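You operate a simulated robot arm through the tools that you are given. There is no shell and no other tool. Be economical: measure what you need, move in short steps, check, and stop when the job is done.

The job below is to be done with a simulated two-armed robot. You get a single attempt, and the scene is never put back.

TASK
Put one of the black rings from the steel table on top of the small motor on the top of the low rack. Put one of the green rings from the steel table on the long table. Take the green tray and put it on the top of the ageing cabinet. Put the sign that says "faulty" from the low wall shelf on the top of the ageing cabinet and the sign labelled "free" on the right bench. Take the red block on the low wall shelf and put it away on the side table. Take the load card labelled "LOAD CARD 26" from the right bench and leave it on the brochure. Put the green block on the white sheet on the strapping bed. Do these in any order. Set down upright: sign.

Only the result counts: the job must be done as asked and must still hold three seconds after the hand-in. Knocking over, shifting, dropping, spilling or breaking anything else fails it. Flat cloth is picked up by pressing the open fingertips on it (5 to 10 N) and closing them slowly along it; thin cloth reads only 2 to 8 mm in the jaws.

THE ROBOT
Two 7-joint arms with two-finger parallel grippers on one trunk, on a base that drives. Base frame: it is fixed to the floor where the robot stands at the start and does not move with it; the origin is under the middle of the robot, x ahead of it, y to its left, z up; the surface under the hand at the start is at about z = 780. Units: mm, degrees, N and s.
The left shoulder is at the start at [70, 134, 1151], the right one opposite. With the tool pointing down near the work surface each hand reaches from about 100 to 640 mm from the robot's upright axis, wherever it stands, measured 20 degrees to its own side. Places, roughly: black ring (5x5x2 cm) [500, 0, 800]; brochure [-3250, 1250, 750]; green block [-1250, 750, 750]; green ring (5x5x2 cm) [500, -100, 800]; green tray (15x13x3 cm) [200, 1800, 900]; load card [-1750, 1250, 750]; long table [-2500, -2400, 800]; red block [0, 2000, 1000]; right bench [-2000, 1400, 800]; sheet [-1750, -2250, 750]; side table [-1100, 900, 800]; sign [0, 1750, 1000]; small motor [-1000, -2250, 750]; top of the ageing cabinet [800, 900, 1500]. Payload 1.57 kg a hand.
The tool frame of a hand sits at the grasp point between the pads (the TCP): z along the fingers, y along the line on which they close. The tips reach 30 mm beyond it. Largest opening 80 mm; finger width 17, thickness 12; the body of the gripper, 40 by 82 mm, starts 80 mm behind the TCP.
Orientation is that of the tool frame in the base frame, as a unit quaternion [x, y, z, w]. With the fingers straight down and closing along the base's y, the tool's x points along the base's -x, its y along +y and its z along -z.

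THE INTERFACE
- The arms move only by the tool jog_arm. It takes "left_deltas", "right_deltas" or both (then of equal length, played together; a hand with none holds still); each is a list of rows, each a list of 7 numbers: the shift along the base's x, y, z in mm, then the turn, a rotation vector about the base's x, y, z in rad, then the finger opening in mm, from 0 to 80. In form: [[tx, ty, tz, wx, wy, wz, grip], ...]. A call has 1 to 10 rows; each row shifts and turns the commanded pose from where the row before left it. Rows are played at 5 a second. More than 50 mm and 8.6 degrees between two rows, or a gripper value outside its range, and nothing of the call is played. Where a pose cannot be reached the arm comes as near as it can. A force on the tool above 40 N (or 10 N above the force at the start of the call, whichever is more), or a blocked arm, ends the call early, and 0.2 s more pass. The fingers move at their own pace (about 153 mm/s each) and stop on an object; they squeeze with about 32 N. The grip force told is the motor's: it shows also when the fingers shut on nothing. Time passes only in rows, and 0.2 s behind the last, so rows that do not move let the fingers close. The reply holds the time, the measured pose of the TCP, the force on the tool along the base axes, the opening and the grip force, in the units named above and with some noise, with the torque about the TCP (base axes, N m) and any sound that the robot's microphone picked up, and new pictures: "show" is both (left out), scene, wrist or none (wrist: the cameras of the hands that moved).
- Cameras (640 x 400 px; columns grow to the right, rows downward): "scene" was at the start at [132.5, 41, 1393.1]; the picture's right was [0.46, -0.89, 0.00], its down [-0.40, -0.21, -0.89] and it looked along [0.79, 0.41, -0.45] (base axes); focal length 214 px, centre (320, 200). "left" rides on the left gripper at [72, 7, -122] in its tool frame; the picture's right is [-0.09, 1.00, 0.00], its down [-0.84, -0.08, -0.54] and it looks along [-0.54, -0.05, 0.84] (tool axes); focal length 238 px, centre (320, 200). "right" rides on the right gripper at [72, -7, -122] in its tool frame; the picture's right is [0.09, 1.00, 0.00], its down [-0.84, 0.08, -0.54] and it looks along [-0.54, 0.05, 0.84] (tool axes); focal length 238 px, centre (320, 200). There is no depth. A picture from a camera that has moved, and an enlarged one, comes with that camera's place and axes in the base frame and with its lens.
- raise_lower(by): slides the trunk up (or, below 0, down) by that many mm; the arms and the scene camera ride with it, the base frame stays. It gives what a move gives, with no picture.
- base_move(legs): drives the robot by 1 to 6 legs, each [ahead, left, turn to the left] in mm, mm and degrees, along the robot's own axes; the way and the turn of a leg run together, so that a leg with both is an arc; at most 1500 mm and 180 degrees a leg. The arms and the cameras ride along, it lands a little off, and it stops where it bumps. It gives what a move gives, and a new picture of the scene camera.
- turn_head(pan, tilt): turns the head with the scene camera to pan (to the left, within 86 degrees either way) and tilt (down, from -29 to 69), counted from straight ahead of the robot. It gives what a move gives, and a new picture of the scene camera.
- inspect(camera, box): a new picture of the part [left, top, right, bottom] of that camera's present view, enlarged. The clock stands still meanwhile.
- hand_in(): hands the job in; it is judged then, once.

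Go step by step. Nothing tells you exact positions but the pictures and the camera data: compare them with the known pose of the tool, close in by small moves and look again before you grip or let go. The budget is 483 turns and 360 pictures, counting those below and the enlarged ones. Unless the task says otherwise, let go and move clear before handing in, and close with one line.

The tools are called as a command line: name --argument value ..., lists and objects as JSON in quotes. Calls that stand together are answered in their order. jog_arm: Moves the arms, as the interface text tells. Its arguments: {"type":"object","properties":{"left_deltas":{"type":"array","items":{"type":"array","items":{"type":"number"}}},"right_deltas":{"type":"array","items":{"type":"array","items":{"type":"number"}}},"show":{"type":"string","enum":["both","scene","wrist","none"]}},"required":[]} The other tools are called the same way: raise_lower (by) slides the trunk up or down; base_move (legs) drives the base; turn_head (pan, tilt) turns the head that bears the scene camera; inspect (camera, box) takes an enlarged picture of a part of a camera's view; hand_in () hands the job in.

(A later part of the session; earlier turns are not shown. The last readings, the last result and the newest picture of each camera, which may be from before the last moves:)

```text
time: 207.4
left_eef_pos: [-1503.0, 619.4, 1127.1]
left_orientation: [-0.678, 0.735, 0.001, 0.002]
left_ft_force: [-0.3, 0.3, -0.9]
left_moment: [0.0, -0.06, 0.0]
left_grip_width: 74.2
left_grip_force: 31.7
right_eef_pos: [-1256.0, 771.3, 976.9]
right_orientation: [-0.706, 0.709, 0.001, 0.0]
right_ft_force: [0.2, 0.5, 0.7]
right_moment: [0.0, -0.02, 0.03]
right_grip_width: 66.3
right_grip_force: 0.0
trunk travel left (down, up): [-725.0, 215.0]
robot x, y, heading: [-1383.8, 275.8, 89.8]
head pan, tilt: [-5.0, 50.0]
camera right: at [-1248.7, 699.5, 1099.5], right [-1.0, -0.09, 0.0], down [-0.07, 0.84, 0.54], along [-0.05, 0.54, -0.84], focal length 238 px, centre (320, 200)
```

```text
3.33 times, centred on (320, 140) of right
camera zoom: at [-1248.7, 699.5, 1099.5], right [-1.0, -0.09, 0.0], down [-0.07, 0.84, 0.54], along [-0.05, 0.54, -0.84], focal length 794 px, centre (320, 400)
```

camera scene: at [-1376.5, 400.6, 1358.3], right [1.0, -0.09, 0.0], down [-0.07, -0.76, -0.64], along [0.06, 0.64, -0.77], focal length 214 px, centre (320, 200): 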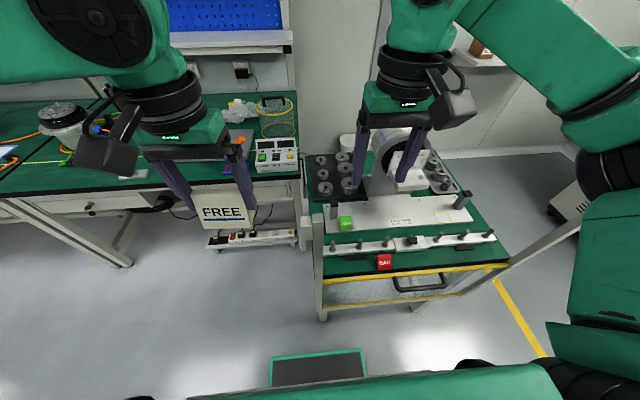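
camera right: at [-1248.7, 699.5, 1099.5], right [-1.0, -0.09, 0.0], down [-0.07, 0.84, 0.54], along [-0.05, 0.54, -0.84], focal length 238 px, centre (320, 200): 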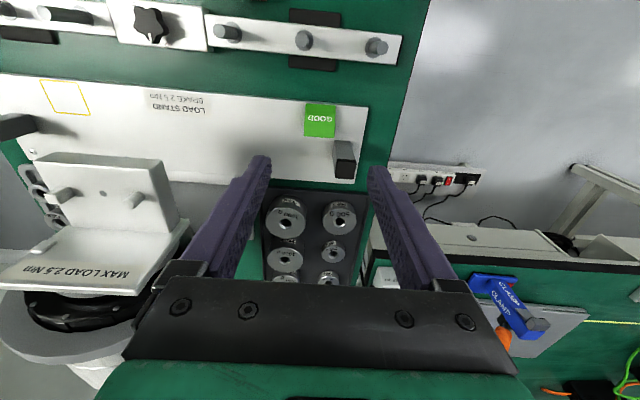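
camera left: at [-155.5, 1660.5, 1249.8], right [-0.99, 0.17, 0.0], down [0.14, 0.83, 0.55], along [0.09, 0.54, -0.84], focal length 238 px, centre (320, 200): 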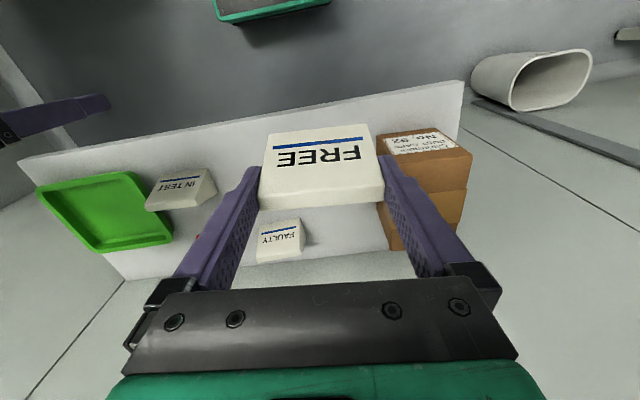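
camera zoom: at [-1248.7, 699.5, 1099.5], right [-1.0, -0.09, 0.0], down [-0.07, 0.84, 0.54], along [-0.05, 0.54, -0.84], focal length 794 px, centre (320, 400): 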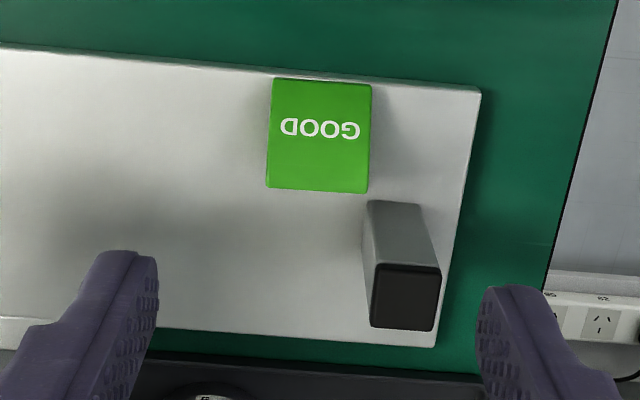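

Block spans y≈757–796. I go to y≈776 and descend, watching height.

jog_arm --right_deltas '[[0, 5, -40, 0, 0, 0, 66], [0, 0, -40, 0, 0, 0, 66], [0, 0, -40, 0, 0, 0, 66], [0, 0, -15, 0, 0, 0, 66]]' --show "wrist"

inspect --camera "scene" --box '[290, 170, 410, 250]'

```text
time: 208.4
left_eef_pos: [-1503.7, 621.2, 1127.2]
left_orientation: [-0.678, 0.735, 0.001, 0.001]
left_ft_force: [0.1, -0.2, -0.4]
left_moment: [0.01, -0.01, -0.04]
left_grip_width: 74.3
left_grip_force: 32.1
right_eef_pos: [-1257.3, 774.4, 842.4]
right_orientation: [-0.705, 0.709, 0.0, 0.001]
right_ft_force: [-0.9, -0.3, -0.2]
right_moment: [-0.01, -0.02, 0.01]
right_grip_width: 65.8
right_grip_force: 0.1
trunk travel left (down, up): [-725.0, 215.0]
robot x, y, heading: [-1384.0, 279.3, 89.4]
head pan, tilt: [-5.0, 50.0]
camera right: at [-1249.0, 702.5, 964.3], right [-1.0, -0.09, 0.0], down [-0.07, 0.84, 0.54], along [-0.05, 0.54, -0.84], focal length 238 px, centre (320, 200)
```

right: 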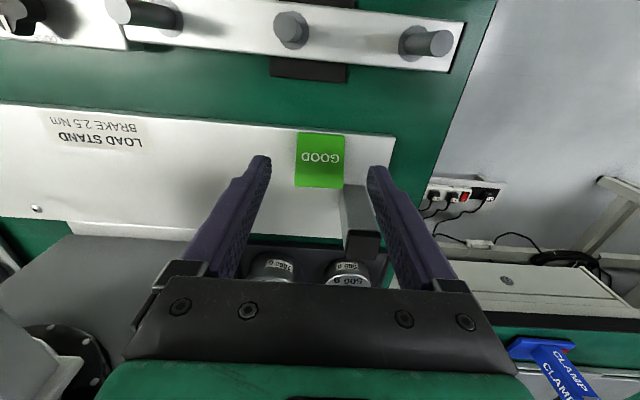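

```text
5.00 times, centred on (350, 210) of scene
camera zoom: at [-1376.0, 403.1, 1358.0], right [1.0, -0.09, 0.0], down [-0.07, -0.76, -0.64], along [0.06, 0.64, -0.77], focal length 1072 px, centre (170, 150)
```

zoom: 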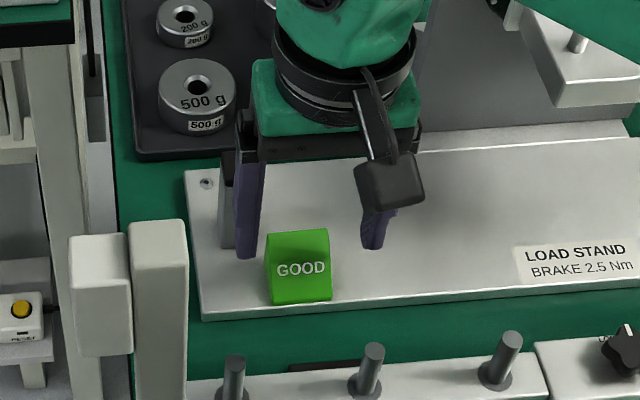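

jog_arm --right_deltas '[[0, 1, -12, 0, 0, 0, 66], [0, 0, -12, 0, 0, 0, 66], [0, 0, -6, 0, 0, 0, 66], [0, 0, 0, 0, 0, 0, 20], [0, 0, 0, 0, 0, 0, 20]]' --show "wrist"

```text
time: 209.6
left_eef_pos: [-1504.7, 619.6, 1126.9]
left_orientation: [-0.677, 0.736, 0.001, 0.002]
left_ft_force: [-0.1, 0.1, -0.5]
left_moment: [0.0, -0.02, 0.01]
left_grip_width: 74.2
left_grip_force: 32.0
right_eef_pos: [-1256.4, 775.4, 813.1]
right_orientation: [-0.705, 0.709, 0.0, 0.001]
right_ft_force: [1.0, 1.0, 0.3]
right_moment: [0.03, -0.02, 0.01]
right_grip_width: 38.7
right_grip_force: 32.0
trunk travel left (down, up): [-725.0, 215.0]
robot x, y, heading: [-1382.6, 280.8, 89.6]
head pan, tilt: [-5.0, 50.0]
camera right: at [-1249.4, 703.5, 935.0], right [-1.0, -0.09, 0.0], down [-0.07, 0.84, 0.54], along [-0.05, 0.54, -0.84], focal length 238 px, centre (320, 200)
```

right: 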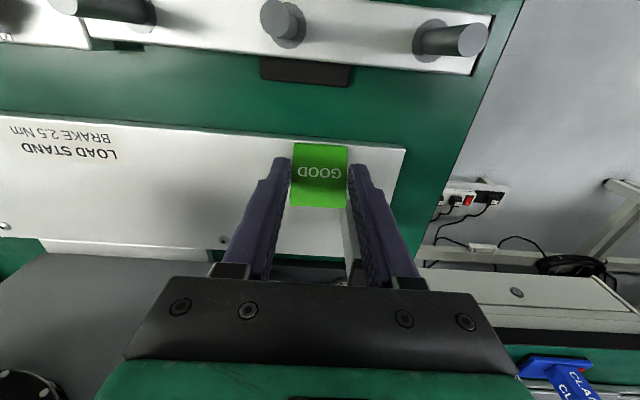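

Gripped. Lift straight up, then retract.

jog_arm --right_deltas '[[0, 0, 15, 0, 0, 0, 20], [0, 0, 45, 0, 0, 0, 20], [0, 0, 45, 0, 0, 0, 20], [0, 0, 45, 0, 0, 0, 20], [0, 0, 45, 0, 0, 0, 20], [0, 0, 45, 0, 0, 0, 20], [0, 0, 45, 0, 0, 0, 20], [0, -45, 20, 0, 0, 0, 20], [0, -45, 0, 0, 0, 0, 20], [0, -45, 0, 0, 0, 0, 20]]' --show "scene"

```text
time: 211.8
left_eef_pos: [-1503.6, 619.9, 1127.2]
left_orientation: [-0.678, 0.735, 0.0, 0.002]
left_ft_force: [0.3, -0.2, -0.9]
left_moment: [-0.04, -0.03, 0.0]
left_grip_width: 74.4
left_grip_force: 32.0
right_eef_pos: [-1258.5, 638.6, 1118.2]
right_orientation: [-0.705, 0.709, 0.001, 0.001]
right_ft_force: [-0.1, 0.3, -0.9]
right_moment: [0.01, 0.02, -0.01]
right_grip_width: 38.6
right_grip_force: 32.3
trunk travel left (down, up): [-725.0, 215.0]
robot x, y, heading: [-1386.5, 275.2, 89.4]
head pan, tilt: [-5.0, 50.0]
camera scene: at [-1376.0, 401.4, 1358.2], right [1.0, -0.09, 0.0], down [-0.07, -0.76, -0.64], along [0.06, 0.64, -0.77], focal length 214 px, centre (320, 200)
```

scene: 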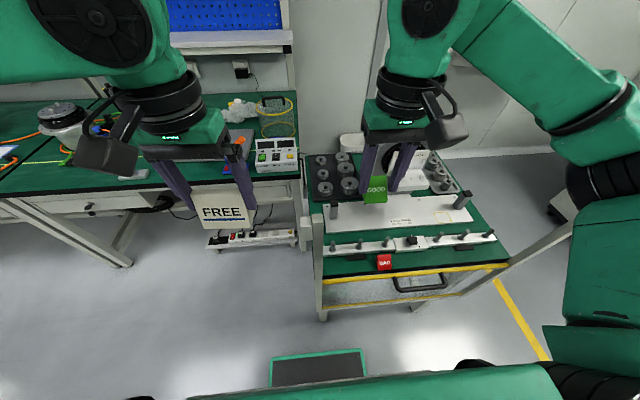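

Now FREE goes on the right bench. I back out and drive to a clear front area near x≈-2130.

base_move --legs '[[-230, 0, 0.5], [0, 630, 0], [450, 0, 0]]'

turn_head --pan 15 --tilt 45

inspect --camera "left" --box '[0, 0, 640, 400]'

```text
time: 219.0
left_eef_pos: [-2135.4, 842.3, 1126.0]
left_orientation: [-0.679, 0.734, 0.001, 0.002]
left_ft_force: [-0.6, -0.6, -0.2]
left_moment: [-0.04, 0.02, -0.01]
left_grip_width: 74.3
left_grip_force: 32.2
right_eef_pos: [-1889.0, 862.6, 1118.0]
right_orientation: [-0.707, 0.707, 0.001, 0.001]
right_ft_force: [-0.8, 0.0, 0.0]
right_moment: [-0.01, 0.02, 0.02]
right_grip_width: 38.6
right_grip_force: 32.2
trunk travel left (down, up): [-725.0, 215.0]
robot x, y, heading: [-2012.2, 497.5, 89.8]
head pan, tilt: [-5.0, 50.0]
camera scene: at [-2006.9, 624.3, 1358.2], right [1.0, -0.09, 0.0], down [-0.07, -0.76, -0.64], along [0.06, 0.64, -0.77], focal length 214 px, centre (320, 200)
```

scene: 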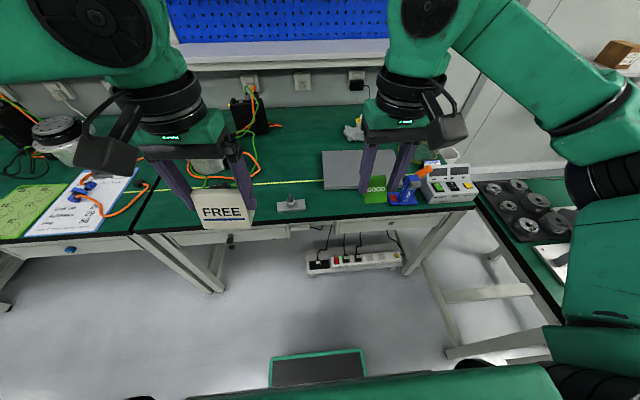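

```text
time: 219.8
left_eef_pos: [-2135.8, 841.5, 1125.5]
left_orientation: [-0.679, 0.734, 0.001, 0.002]
left_ft_force: [-0.3, -0.8, -0.3]
left_moment: [0.02, 0.02, -0.02]
left_grip_width: 74.4
left_grip_force: 31.3
right_eef_pos: [-1889.3, 863.2, 1118.6]
right_orientation: [-0.707, 0.707, 0.0, 0.002]
right_ft_force: [-0.7, -0.4, -0.3]
right_moment: [-0.02, 0.01, -0.04]
right_grip_width: 38.7
right_grip_force: 30.7
trunk travel left (down, up): [-725.0, 215.0]
robot x, y, heading: [-2014.1, 500.5, 89.9]
head pan, tilt: [15.0, 45.0]
camera scene: at [-2034.5, 627.5, 1364.9], right [0.97, 0.26, 0.0], down [0.18, -0.68, -0.71], along [-0.18, 0.68, -0.71], focal length 214 px, centre (320, 200)
```

scene: 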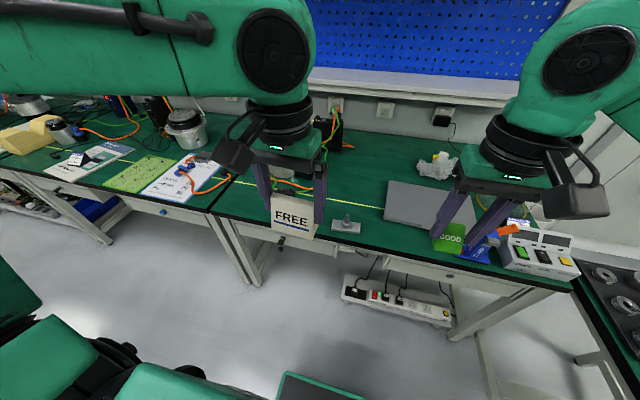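

```text
1.00 times, centred on (320, 200) of left (not enlarged: the box is as wide or as high as the picture)
camera zoom: at [-2148.0, 771.4, 1248.2], right [-0.99, 0.17, 0.0], down [0.14, 0.83, 0.54], along [0.09, 0.54, -0.84], focal length 238 px, centre (320, 200)
```

zoom: 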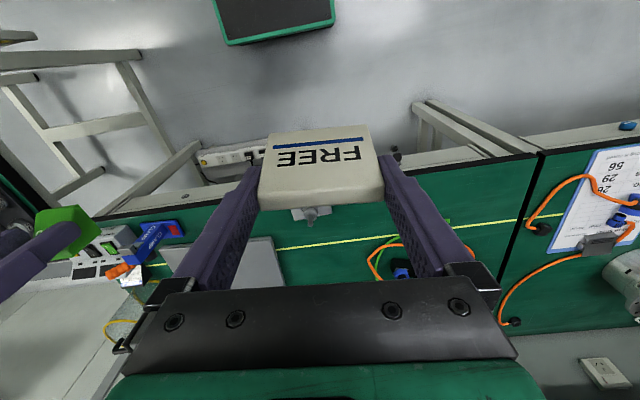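

I shift to (-2062,600) and bring FREE over an empty spot at about (-2188,1098).

base_move --legs '[[100, 50, 0]]'

jog_arm --left_deltas '[[0, 40, -20, 0, 0, 0.02, 60], [0, 40, -30, 0, 0, 0.02, 60], [0, 40, -30, 0, 0, 0.02, 60], [0, 36, -35, 0, 0, 0.02, 60], [0, 0, -49, 0, 0, 0, 60], [0, 0, -49, 0, 0, 0, 60]]'

inspect --camera "scene" --box '[220, 170, 400, 290]'

```text
time: 221.0
left_eef_pos: [-2184.7, 939.2, 1128.1]
left_orientation: [-0.679, 0.734, 0.001, 0.002]
left_ft_force: [0.5, -0.2, -1.1]
left_moment: [0.0, 0.02, -0.02]
left_grip_width: 74.5
left_grip_force: 32.2
right_eef_pos: [-1938.6, 961.9, 1118.7]
right_orientation: [-0.707, 0.707, 0.002, 0.0]
right_ft_force: [0.1, -1.1, 0.1]
right_moment: [0.0, 0.01, 0.01]
right_grip_width: 38.6
right_grip_force: 31.9
trunk travel left (down, up): [-725.0, 215.0]
robot x, y, heading: [-2064.1, 597.5, 89.7]
head pan, tilt: [15.0, 45.0]
camera scene: at [-2083.1, 724.5, 1365.1], right [0.97, 0.26, 0.0], down [0.18, -0.68, -0.71], along [-0.18, 0.68, -0.71], focal length 214 px, centre (320, 200)
```

scene: 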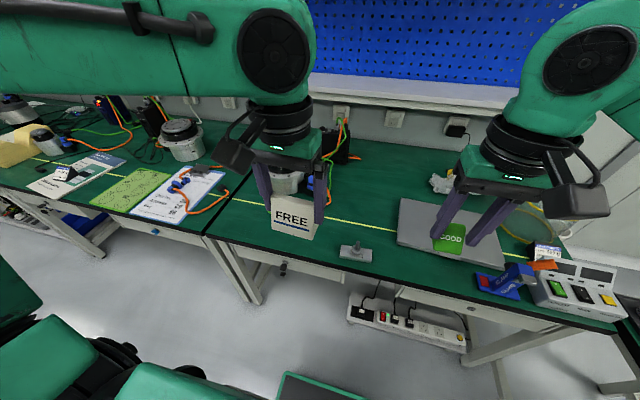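

```text
refused: row 4 steps farther than a row can; nothing moved
```

```text
3.33 times, centred on (310, 230) of scene
camera zoom: at [-2083.1, 724.5, 1365.1], right [0.97, 0.26, 0.0], down [0.18, -0.68, -0.71], along [-0.18, 0.68, -0.71], focal length 715 px, centre (353, 100)
```

zoom: 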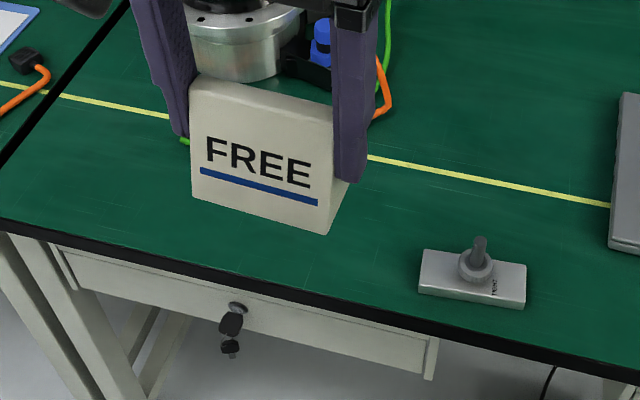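

jog_arm --left_deltas '[[0, 40, -20, 0, 0, 0.02, 60], [0, 40, -28, 0, 0, 0.02, 60], [0, 40, -28, 0, 0, 0.02, 60], [0, 40, -28, 0, 0, 0.02, 60], [0, 14, -40, 0, 0, 0, 60], [0, 0, -49, 0, 0, 0, 60], [0, 0, -40, 0, 0, 0, 60]]'

inspect --camera "scene" --box '[220, 150, 400, 270]'

```text
time: 222.6
left_eef_pos: [-2203.6, 1092.5, 902.2]
left_orientation: [0.708, -0.707, -0.001, -0.003]
left_ft_force: [-0.1, -0.9, -1.4]
left_moment: [0.01, 0.01, -0.01]
left_grip_width: 73.9
left_grip_force: 32.0
left hand out of reach, approached as far as the arm can: row 5, 6, 7
right_eef_pos: [-1938.8, 962.9, 1116.8]
right_orientation: [-0.706, 0.708, 0.001, 0.0]
right_ft_force: [-0.4, -0.2, -0.6]
right_moment: [-0.02, 0.0, 0.0]
right_grip_width: 38.7
right_grip_force: 32.2
trunk travel left (down, up): [-725.0, 215.0]
robot x, y, heading: [-2060.4, 597.3, 90.0]
head pan, tilt: [15.0, 45.0]
camera scene: at [-2084.2, 727.0, 1364.9], right [0.97, 0.26, 0.0], down [0.18, -0.68, -0.71], along [-0.18, 0.68, -0.71], focal length 214 px, centre (320, 200)
camera left: at [-2211.5, 1021.2, 1023.3], right [-1.0, 0.09, 0.0], down [0.07, 0.83, 0.55], along [0.05, 0.54, -0.84], focal length 238 px, centre (320, 200)
```

scene: 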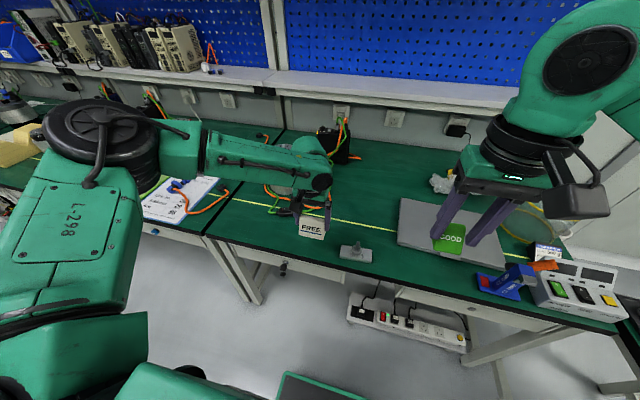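
left: 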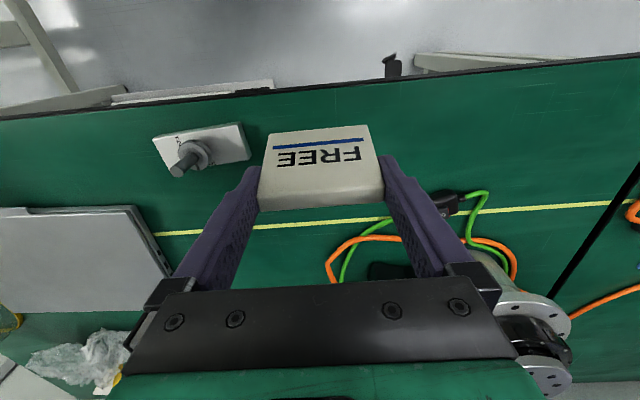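

```text
3.33 times, centred on (310, 210) of scene
camera zoom: at [-2084.2, 727.0, 1364.9], right [0.97, 0.26, 0.0], down [0.18, -0.68, -0.71], along [-0.18, 0.68, -0.71], focal length 715 px, centre (353, 167)
```

zoom: 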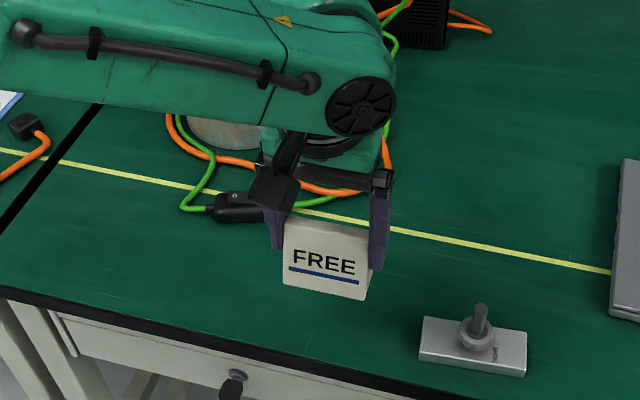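

The left arm is at its limit, so I lower the trunk for the rest.

raise_lower --by -75

inspect --camera "scene" --box '[220, 150, 400, 270]'

inspect --camera "left" --box '[160, 60, 480, 260]'

```text
time: 223.7
left_eef_pos: [-2204.4, 1093.3, 828.1]
left_orientation: [0.708, -0.707, 0.0, -0.004]
left_ft_force: [-0.4, 0.0, -1.0]
left_moment: [-0.03, -0.01, 0.04]
left_grip_width: 74.0
left_grip_force: 32.2
right_eef_pos: [-1938.9, 962.9, 1044.5]
right_orientation: [-0.707, 0.708, 0.002, 0.0]
right_ft_force: [-0.2, 0.4, -0.5]
right_moment: [0.02, -0.01, 0.02]
right_grip_width: 38.5
right_grip_force: 31.7
trunk travel left (down, up): [-650.0, 290.0]
robot x, y, heading: [-2063.7, 597.9, 89.9]
head pan, tilt: [15.0, 45.0]
```

```text
3.33 times, centred on (310, 210) of scene
camera zoom: at [-2083.9, 726.1, 1289.9], right [0.97, 0.26, 0.0], down [0.18, -0.68, -0.71], along [-0.18, 0.68, -0.71], focal length 715 px, centre (353, 167)
```

zoom: 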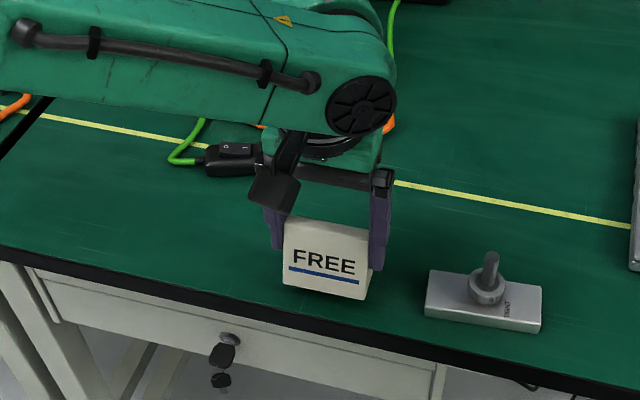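

```text
2.00 times, centred on (320, 160) of left
camera zoom: at [-2211.2, 1020.6, 949.0], right [-1.0, 0.09, 0.0], down [0.07, 0.83, 0.55], along [0.05, 0.54, -0.84], focal length 477 px, centre (320, 280)
```

zoom: 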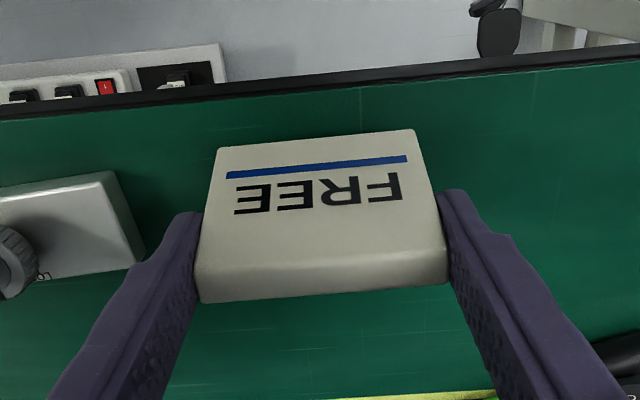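

raise_lower --by -14

raise_lower --by -4

raise_lower --by -3

```text
time: 224.3
left_eef_pos: [-2204.5, 1092.4, 813.1]
left_orientation: [0.707, -0.707, -0.001, -0.003]
left_ft_force: [-0.1, 0.7, -0.6]
left_moment: [-0.01, -0.03, -0.01]
left_grip_width: 74.1
left_grip_force: 32.1
right_eef_pos: [-1938.7, 962.8, 1029.0]
right_orientation: [-0.707, 0.708, 0.001, 0.0]
right_ft_force: [0.2, -0.6, -1.1]
right_moment: [0.0, 0.0, -0.03]
right_grip_width: 38.4
right_grip_force: 32.0
trunk travel left (down, up): [-636.0, 304.0]
robot x, y, heading: [-2067.7, 599.2, 90.0]
head pan, tilt: [15.0, 45.0]
```

```text
time: 224.9
left_eef_pos: [-2204.2, 1092.1, 808.4]
left_orientation: [0.708, -0.706, -0.001, -0.003]
left_ft_force: [0.4, -1.1, -0.7]
left_moment: [-0.03, 0.0, -0.04]
left_grip_width: 74.1
left_grip_force: 31.9
right_eef_pos: [-1938.4, 962.3, 1026.0]
right_orientation: [-0.707, 0.708, 0.002, 0.0]
right_ft_force: [0.5, 1.1, -0.8]
right_moment: [0.0, 0.01, 0.0]
right_grip_width: 38.6
right_grip_force: 32.2
trunk travel left (down, up): [-632.0, 308.0]
robot x, y, heading: [-2064.8, 598.2, 90.0]
head pan, tilt: [15.0, 45.0]
```

```text
time: 225.4
left_eef_pos: [-2204.3, 1091.8, 807.4]
left_orientation: [0.708, -0.706, -0.001, -0.003]
left_ft_force: [0.0, 0.4, 2.6]
left_moment: [-0.05, 0.09, 0.01]
left_grip_width: 74.2
left_grip_force: 31.2
right_eef_pos: [-1938.4, 961.7, 1021.8]
right_orientation: [-0.706, 0.708, 0.001, 0.0]
right_ft_force: [0.7, 0.6, 0.3]
right_moment: [-0.03, 0.0, 0.0]
right_grip_width: 38.6
right_grip_force: 32.2
trunk travel left (down, up): [-629.0, 311.0]
robot x, y, heading: [-2066.9, 596.4, 89.8]
head pan, tilt: [15.0, 45.0]
```

Contact. Release and rise.

jog_arm --left_deltas '[[0, 0, 0, 0, 0, 0, 80], [0, 0, 0, 0, 0, 0, 80], [0, 0, 10, 0, 0, 0, 80], [0, 0, 30, 0, 0, 0, 80], [0, 0, 45, 0, 0, 0, 80], [0, -10, 45, 0, 0, 0, 80], [0, -40, 25, 0, 0, 0, 80], [0, -45, 0, 0, 0, 0, 80]]'

inspect --camera "scene" --box '[220, 150, 400, 270]'

```text
time: 227.2
left_eef_pos: [-2206.6, 995.7, 963.7]
left_orientation: [0.708, -0.707, -0.001, -0.004]
left_ft_force: [0.1, -0.1, -0.1]
left_moment: [0.05, 0.01, 0.0]
left_grip_width: 80.2
left_grip_force: 0.1
right_eef_pos: [-1940.1, 960.4, 1022.6]
right_orientation: [-0.707, 0.708, 0.001, 0.001]
right_ft_force: [-0.2, -1.1, -0.6]
right_moment: [0.04, 0.02, 0.02]
right_grip_width: 38.7
right_grip_force: 31.6
trunk travel left (down, up): [-629.0, 311.0]
robot x, y, heading: [-2064.4, 597.3, 89.8]
head pan, tilt: [15.0, 45.0]
camera scene: at [-2084.4, 724.3, 1269.1], right [0.97, 0.26, 0.0], down [0.18, -0.68, -0.71], along [-0.18, 0.68, -0.71], focal length 214 px, centre (320, 200)
camera left: at [-2213.2, 923.7, 1084.1], right [-1.0, 0.09, 0.0], down [0.07, 0.83, 0.55], along [0.05, 0.55, -0.84], focal length 238 px, centre (320, 200)
```

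scene: 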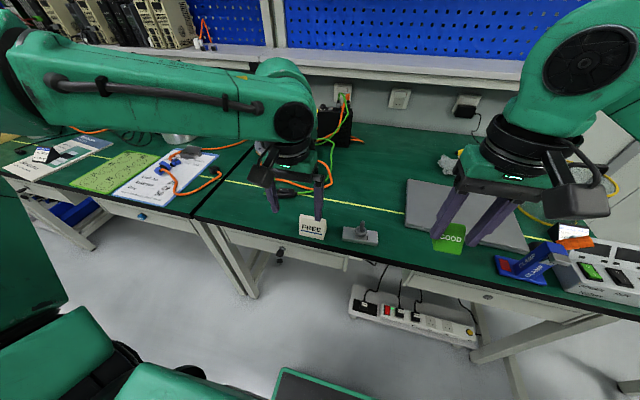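
left: 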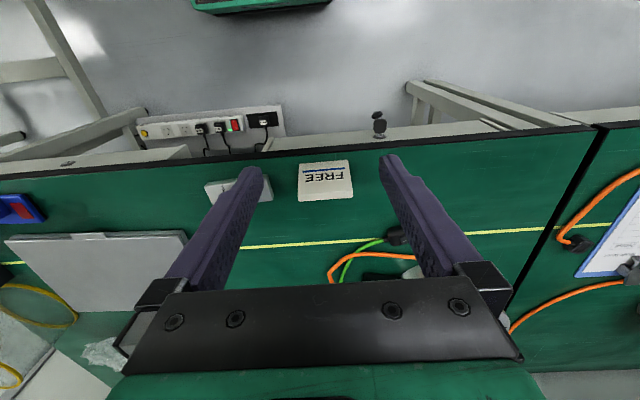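

```text
3.33 times, centred on (310, 210) of scene
camera zoom: at [-2084.4, 724.3, 1269.1], right [0.97, 0.26, 0.0], down [0.18, -0.68, -0.71], along [-0.18, 0.68, -0.71], focal length 715 px, centre (353, 167)
```

zoom: 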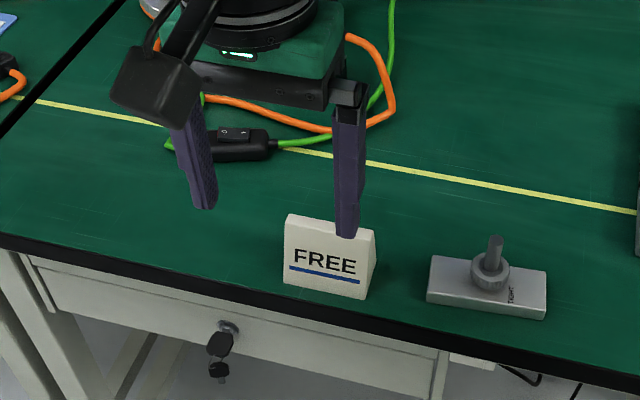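

FREE stands upright on the right bench. Next the green block to the strapping bed sheet: restore the trunk, back out, turn around and drive there.

raise_lower --by 120

base_move --legs '[[-600, 0, 0], [0, 0, -90], [0, 0, -90], [1250, 400, 0]]'

turn_head --pan 0 --tilt 40

inspect --camera "scene" --box '[220, 80, 460, 240]'

```text
time: 228.7
left_eef_pos: [-2206.4, 998.2, 1082.0]
left_orientation: [0.708, -0.706, -0.001, -0.003]
left_ft_force: [0.2, -0.4, 0.7]
left_moment: [0.02, -0.02, 0.0]
left_grip_width: 79.9
left_grip_force: 0.1
right_eef_pos: [-1938.6, 962.1, 1143.1]
right_orientation: [-0.707, 0.708, 0.001, 0.001]
right_ft_force: [0.0, -0.7, -0.7]
right_moment: [-0.02, -0.02, 0.02]
right_grip_width: 38.9
right_grip_force: 32.3
trunk travel left (down, up): [-749.0, 191.0]
robot x, y, heading: [-2068.9, 600.3, 90.0]
head pan, tilt: [15.0, 45.0]
```

```text
time: 246.0
left_eef_pos: [-1573.7, -1666.8, 1081.7]
left_orientation: [0.716, 0.698, -0.003, 0.001]
left_ft_force: [-0.8, -0.1, 1.1]
left_moment: [0.0, -0.01, 0.02]
left_grip_width: 79.8
left_grip_force: 0.1
right_eef_pos: [-1840.2, -1624.4, 1143.2]
right_orientation: [0.718, 0.696, 0.001, 0.001]
right_ft_force: [-0.7, -0.1, -0.5]
right_moment: [0.02, 0.02, 0.03]
right_grip_width: 38.7
right_grip_force: 32.4
trunk travel left (down, up): [-749.0, 191.0]
robot x, y, heading: [-1702.7, -1266.1, -91.8]
head pan, tilt: [15.0, 45.0]
camera scene: at [-1686.4, -1394.7, 1389.0], right [-0.97, -0.23, 0.0], down [-0.16, 0.69, -0.71], along [0.16, -0.69, -0.71], focal length 214 px, centre (320, 200)
```

scene: 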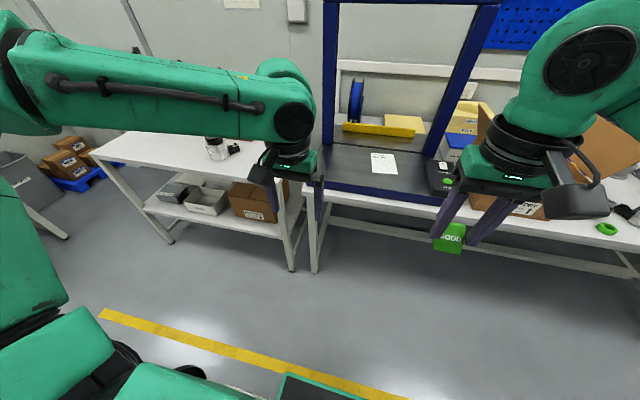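

```text
time: 246.7
left_eef_pos: [-1574.5, -1667.6, 1082.6]
left_orientation: [0.717, 0.697, -0.002, 0.0]
left_ft_force: [0.2, 0.1, -0.6]
left_moment: [-0.02, 0.0, -0.02]
left_grip_width: 80.0
left_grip_force: 0.1
right_eef_pos: [-1838.9, -1625.0, 1141.4]
right_orientation: [0.717, 0.697, -0.001, 0.0]
right_ft_force: [0.6, -0.4, 0.1]
right_moment: [0.01, -0.02, 0.01]
right_grip_width: 38.7
right_grip_force: 32.3
trunk travel left (down, up): [-749.0, 191.0]
robot x, y, heading: [-1702.9, -1264.5, -92.1]
head pan, tilt: [0.0, 40.0]
camera scene: at [-1707.4, -1401.0, 1396.2], right [-1.0, 0.03, 0.0], down [0.02, 0.64, -0.77], along [-0.02, -0.77, -0.64], focal length 214 px, centre (320, 200)
```

scene: 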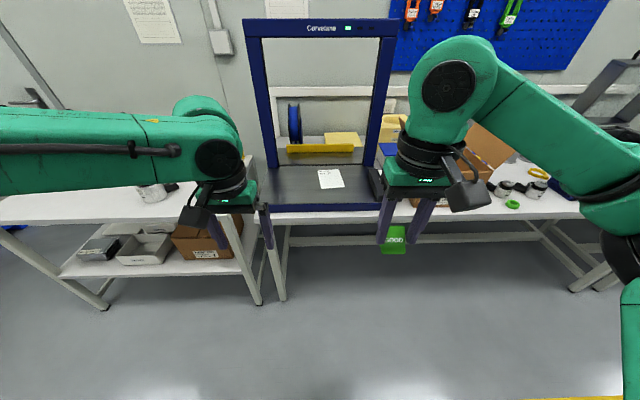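

```text
2.50 times, centred on (340, 160) of scene
camera zoom: at [-1707.4, -1401.0, 1396.2], right [-1.0, 0.03, 0.0], down [0.02, 0.64, -0.77], along [-0.02, -0.77, -0.64], focal length 536 px, centre (270, 300)
```

zoom: 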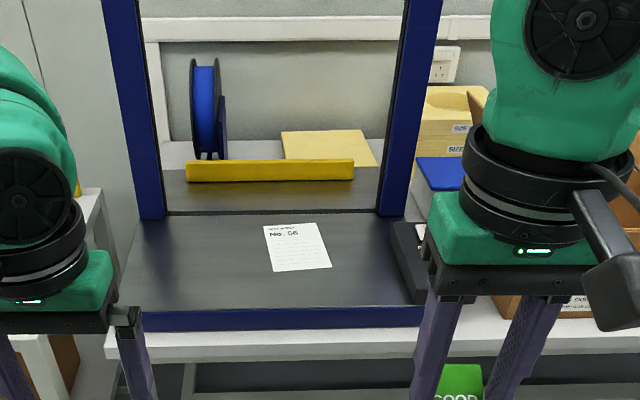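

The sheet is at about (-1780,-2236), bed z≈830, in front of the arch. I retract the left hand and drive up.

jog_arm --left_deltas '[[0, 40, 10, 0, 0, 0, 80], [0, 40, 10, 0, 0, 0, 80]]' --show "none"

base_move --legs '[[0, 60, 2], [450, 0, 0]]'

turn_head --pan -15 --tilt 45

inspect --camera "right" --box '[0, 0, 640, 400]'

```text
time: 247.3
left_eef_pos: [-1573.5, -1585.8, 1102.6]
left_orientation: [0.717, 0.697, -0.002, 0.001]
left_ft_force: [0.3, 0.1, 1.5]
left_moment: [-0.01, -0.01, 0.0]
left_grip_width: 80.0
left_grip_force: 0.1
right_eef_pos: [-1839.4, -1623.1, 1143.1]
right_orientation: [0.717, 0.697, -0.002, 0.001]
right_ft_force: [0.4, 0.2, 0.2]
right_moment: [-0.03, -0.02, 0.0]
right_grip_width: 38.6
right_grip_force: 31.7
trunk travel left (down, up): [-749.0, 191.0]
robot x, y, heading: [-1705.7, -1266.0, -92.1]
head pan, tilt: [0.0, 40.0]
```

```text
time: 250.6
left_eef_pos: [-1498.5, -2030.0, 1103.0]
left_orientation: [0.703, 0.711, -0.004, 0.001]
left_ft_force: [0.0, 0.4, -0.4]
left_moment: [0.0, -0.04, 0.01]
left_grip_width: 80.1
left_grip_force: 0.0
right_eef_pos: [-1762.5, -2076.3, 1142.9]
right_orientation: [0.705, 0.71, -0.001, 0.002]
right_ft_force: [-0.1, 0.3, -0.1]
right_moment: [-0.01, 0.02, -0.01]
right_grip_width: 38.8
right_grip_force: 31.7
trunk travel left (down, up): [-749.0, 191.0]
robot x, y, heading: [-1645.0, -1710.6, -89.6]
head pan, tilt: [0.0, 40.0]
camera scene: at [-1639.0, -1847.9, 1396.4], right [-1.0, -0.01, 0.0], down [-0.01, 0.64, -0.77], along [0.01, -0.77, -0.64], focal length 214 px, centre (320, 200)
```

scene: 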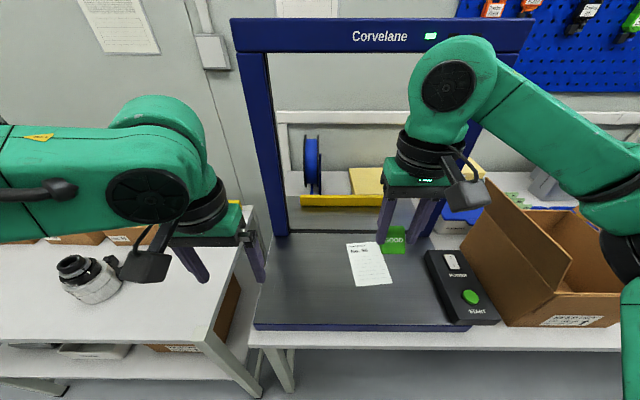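

```text
time: 251.4
left_eef_pos: [-1497.9, -2030.4, 1102.3]
left_orientation: [0.703, 0.711, -0.004, 0.0]
left_ft_force: [0.6, 0.5, -0.3]
left_moment: [-0.03, -0.01, 0.0]
left_grip_width: 80.1
left_grip_force: 0.1
right_eef_pos: [-1761.8, -2077.7, 1142.2]
right_orientation: [0.704, 0.71, 0.001, 0.001]
right_ft_force: [0.4, 0.1, -0.9]
right_moment: [0.0, -0.01, 0.01]
right_grip_width: 38.7
right_grip_force: 32.1
trunk travel left (down, up): [-749.0, 191.0]
robot x, y, heading: [-1638.5, -1710.9, -89.6]
head pan, tilt: [-15.0, 45.0]
camera scene: at [-1659.9, -1843.3, 1388.9], right [-0.97, 0.25, 0.0], down [0.18, 0.68, -0.71], along [-0.18, -0.68, -0.71], focal length 214 px, centre (320, 200)
```

scene: 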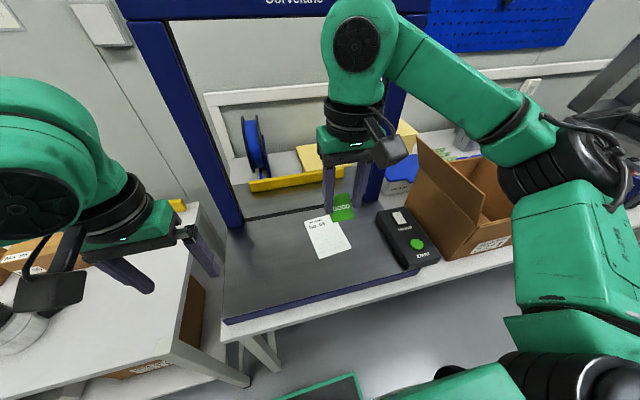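

```text
1.00 times, centred on (320, 200) of right (not enlarged: the box is as wide or as high as the picture)
camera zoom: at [-1768.4, -2006.0, 1264.6], right [0.99, 0.1, 0.0], down [0.08, -0.84, 0.54], along [0.06, -0.54, -0.84], focal length 238 px, centre (320, 200)
```

zoom: 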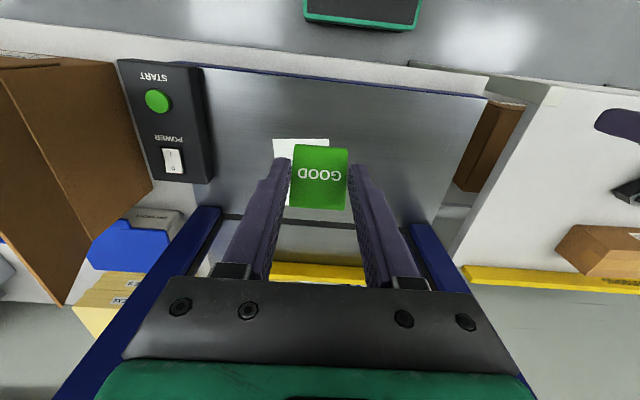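

I shift the base 60 mm left to keep the forearm away from the open box, then bring the block over the sheet.

base_move --legs '[[0, 60, 0]]'

jog_arm --right_deltas '[[-15, -30, -20, 0, 0, 0, 20], [-15, -30, -20, 0, 0, 0, 20], [-15, -30, -20, 0, 0, 0, 20], [-15, -30, -20, 0, 0, 0, 20], [-15, -30, -20, 0, 0, 0, 20]]'

```text
time: 252.4
left_eef_pos: [-1444.1, -2031.2, 1103.4]
left_orientation: [0.704, 0.711, -0.001, 0.003]
left_ft_force: [0.3, -0.7, 0.4]
left_moment: [0.02, -0.01, -0.02]
left_grip_width: 80.0
left_grip_force: 0.2
right_eef_pos: [-1708.1, -2077.2, 1141.3]
right_orientation: [0.705, 0.709, 0.0, 0.003]
right_ft_force: [0.0, -0.7, -0.2]
right_moment: [0.0, -0.03, -0.01]
right_grip_width: 38.4
right_grip_force: 31.9
trunk travel left (down, up): [-749.0, 191.0]
robot x, y, heading: [-1581.8, -1713.7, -89.6]
head pan, tilt: [-15.0, 45.0]
camera scene: at [-1606.1, -1842.4, 1388.8], right [-0.97, 0.25, 0.0], down [0.18, 0.68, -0.71], along [-0.18, -0.68, -0.71], focal length 214 px, centre (320, 200)
```

scene: 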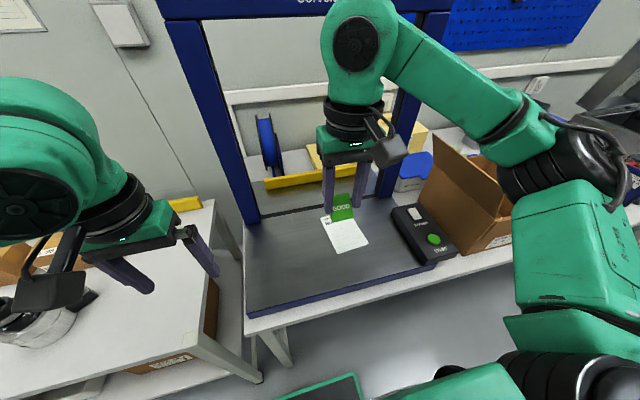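

```text
time: 253.6
left_eef_pos: [-1438.3, -2031.8, 1100.8]
left_orientation: [0.703, 0.711, -0.002, 0.001]
left_ft_force: [-0.9, 0.3, 0.4]
left_moment: [-0.01, -0.01, 0.01]
left_grip_width: 80.1
left_grip_force: 0.0
right_eef_pos: [-1778.0, -2229.4, 1039.8]
right_orientation: [0.704, 0.71, 0.001, 0.0]
right_ft_force: [-0.1, -0.8, 0.1]
right_moment: [0.04, 0.01, 0.01]
right_grip_width: 38.5
right_grip_force: 32.2
trunk travel left (down, up): [-749.0, 191.0]
robot x, y, heading: [-1582.1, -1714.5, -89.5]
head pan, tilt: [-15.0, 45.0]
camera scene: at [-1600.6, -1843.9, 1388.8], right [-0.97, 0.25, 0.0], down [0.18, 0.69, -0.71], along [-0.18, -0.68, -0.71], focal length 214 px, centre (320, 200)
camera right: at [-1784.3, -2156.9, 1163.1], right [0.99, 0.1, 0.0], down [0.08, -0.84, 0.54], along [0.06, -0.54, -0.84], focal length 238 px, centre (320, 200)
```

scene: 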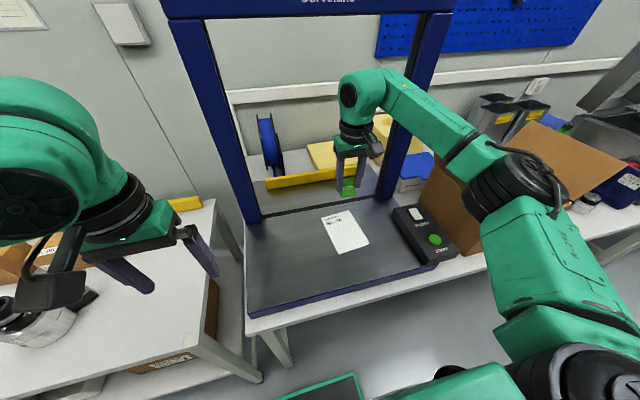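
right: 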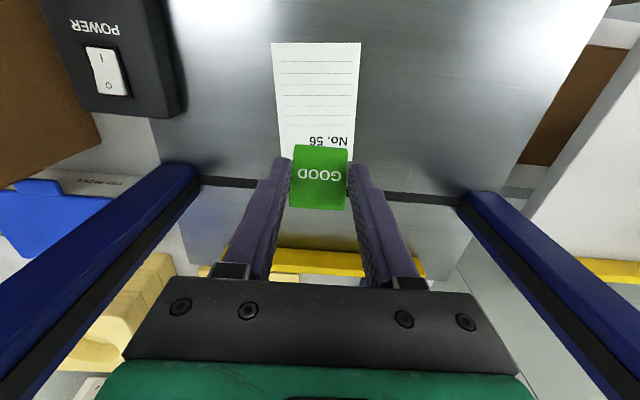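

The block is over the sheet; I nudge it to the sheet's centre and lower.

jog_arm --right_deltas '[[-2, 5, -35, 0, 0, 0, 20], [-1, 5, -35, 0, 0, 0, 20], [0, 0, -35, 0, 0, 0, 20], [0, 0, -30, 0, 0, 0, 20]]'

inspect --camera "scene" --box '[280, 160, 420, 270]'

```text
time: 254.6
left_eef_pos: [-1438.8, -2030.8, 1102.2]
left_orientation: [0.704, 0.711, -0.002, 0.001]
left_ft_force: [-0.5, 0.6, 0.2]
left_moment: [0.05, -0.02, 0.01]
left_grip_width: 80.0
left_grip_force: 0.1
right_eef_pos: [-1780.0, -2217.8, 906.2]
right_orientation: [0.705, 0.71, 0.0, 0.001]
right_ft_force: [-0.4, -0.1, -0.8]
right_moment: [0.03, -0.04, 0.03]
right_grip_width: 38.6
right_grip_force: 31.7
trunk travel left (down, up): [-749.0, 191.0]
robot x, y, heading: [-1579.4, -1712.9, -89.5]
head pan, tilt: [-15.0, 45.0]
camera scene: at [-1600.4, -1842.9, 1388.9], right [-0.97, 0.25, 0.0], down [0.18, 0.68, -0.71], along [-0.18, -0.68, -0.71], focal length 214 px, centre (320, 200)
camera right: at [-1786.2, -2145.7, 1029.0], right [1.0, 0.1, 0.0], down [0.08, -0.84, 0.54], along [0.06, -0.54, -0.84], focal length 238 px, centre (320, 200)
```

scene: 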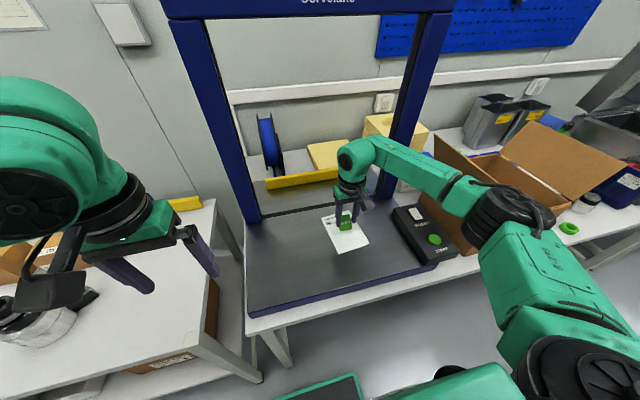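
right: 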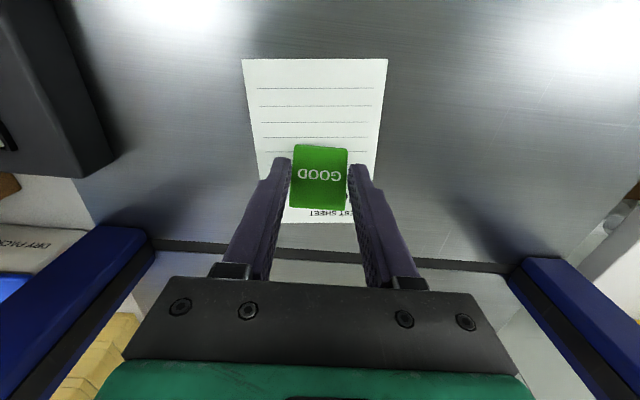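

```text
3.64 times, centred on (350, 215) of scene
camera zoom: at [-1600.4, -1842.9, 1388.9], right [-0.97, 0.25, 0.0], down [0.18, 0.68, -0.71], along [-0.18, -0.68, -0.71], focal length 780 px, centre (211, 146)
```

zoom: 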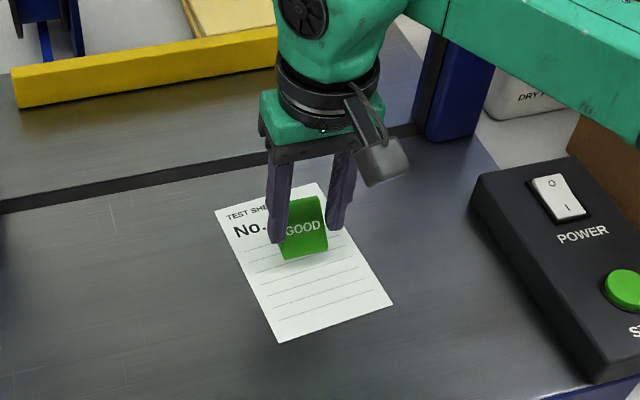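

jog_arm --right_deltas '[[0, 6, -10, 0, 0, 0, 20], [0, 2, -8, 0, 0, 0, 20], [0, 0, -5, 0, 0, 0, 20], [0, 0, -4, 0, 0, 0, 20], [0, 0, 0, 0, 0, 0, 20]]' --show "none"

inspect --camera "scene" --box '[310, 180, 390, 240]'

```text
time: 255.8
left_eef_pos: [-1438.4, -2029.9, 1102.6]
left_orientation: [0.703, 0.711, -0.003, 0.0]
left_ft_force: [0.7, 0.5, 0.2]
left_moment: [0.02, -0.04, 0.02]
left_grip_width: 79.9
left_grip_force: 0.1
right_eef_pos: [-1780.1, -2209.7, 880.9]
right_orientation: [0.705, 0.71, 0.0, 0.0]
right_ft_force: [-1.0, -0.1, 3.2]
right_moment: [-0.02, 0.03, 0.03]
right_grip_width: 38.6
right_grip_force: 32.0
trunk travel left (down, up): [-749.0, 191.0]
robot x, y, heading: [-1579.1, -1710.4, -89.6]
head pan, tilt: [-15.0, 45.0]
```

```text
6.67 times, centred on (350, 210) of scene
camera zoom: at [-1599.6, -1841.8, 1389.1], right [-0.97, 0.25, 0.0], down [0.18, 0.68, -0.71], along [-0.18, -0.68, -0.71], focal length 1430 px, centre (120, 133)
```

zoom: 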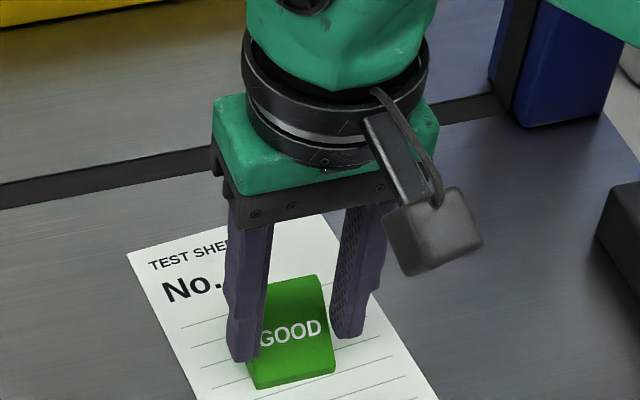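

Contact (3 N) with the block on the sheet. Release and rise.

jog_arm --right_deltas '[[0, 0, 0, 0, 0, 0, 46], [0, 0, 0, 0, 0, 0, 54], [0, 0, 10, 0, 0, 0, 54], [0, 0, 30, 0, 0, 0, 54], [0, 0, 45, 0, 0, 0, 54], [0, 0, 45, 0, 0, 0, 54], [0, 20, 45, 0, 0, 0, 54], [0, 40, 25, 0, 0, 0, 54], [10, 45, 0, 0, 0, 0, 54], [10, 45, 0, 0, 0, 0, 54]]' --show "scene"

inspect --camera "scene" --box '[280, 180, 420, 280]'

```text
time: 258.0
left_eef_pos: [-1437.9, -2028.6, 1102.7]
left_orientation: [0.704, 0.71, -0.002, 0.003]
left_ft_force: [-0.2, 0.1, 1.1]
left_moment: [-0.01, -0.01, -0.03]
left_grip_width: 80.2
left_grip_force: 0.1
right_eef_pos: [-1759.7, -2056.9, 1079.6]
right_orientation: [0.705, 0.709, -0.001, 0.001]
right_ft_force: [-0.6, 0.5, -0.2]
right_moment: [-0.04, 0.04, 0.01]
right_grip_width: 54.0
right_grip_force: 0.1
trunk travel left (down, up): [-749.0, 191.0]
robot x, y, heading: [-1580.9, -1712.7, -89.6]
head pan, tilt: [-15.0, 45.0]
camera scene: at [-1599.6, -1840.5, 1389.2], right [-0.97, 0.25, 0.0], down [0.18, 0.68, -0.71], along [-0.18, -0.69, -0.71], focal length 214 px, centre (320, 200)
```

scene: 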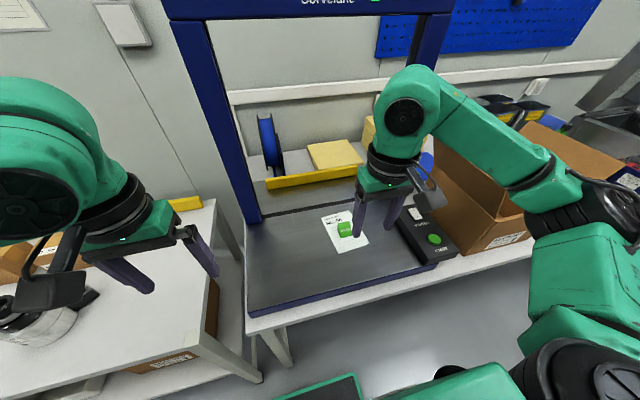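

```text
4.00 times, centred on (350, 230) of scene
camera zoom: at [-1599.6, -1840.5, 1389.2], right [-0.97, 0.25, 0.0], down [0.18, 0.68, -0.71], along [-0.18, -0.69, -0.71], focal length 858 px, centre (200, 80)
```

zoom: 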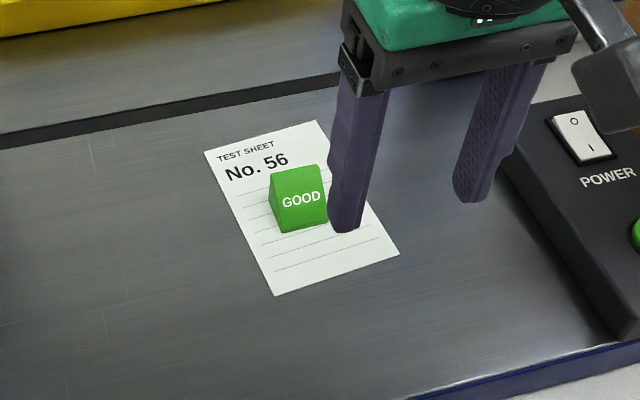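

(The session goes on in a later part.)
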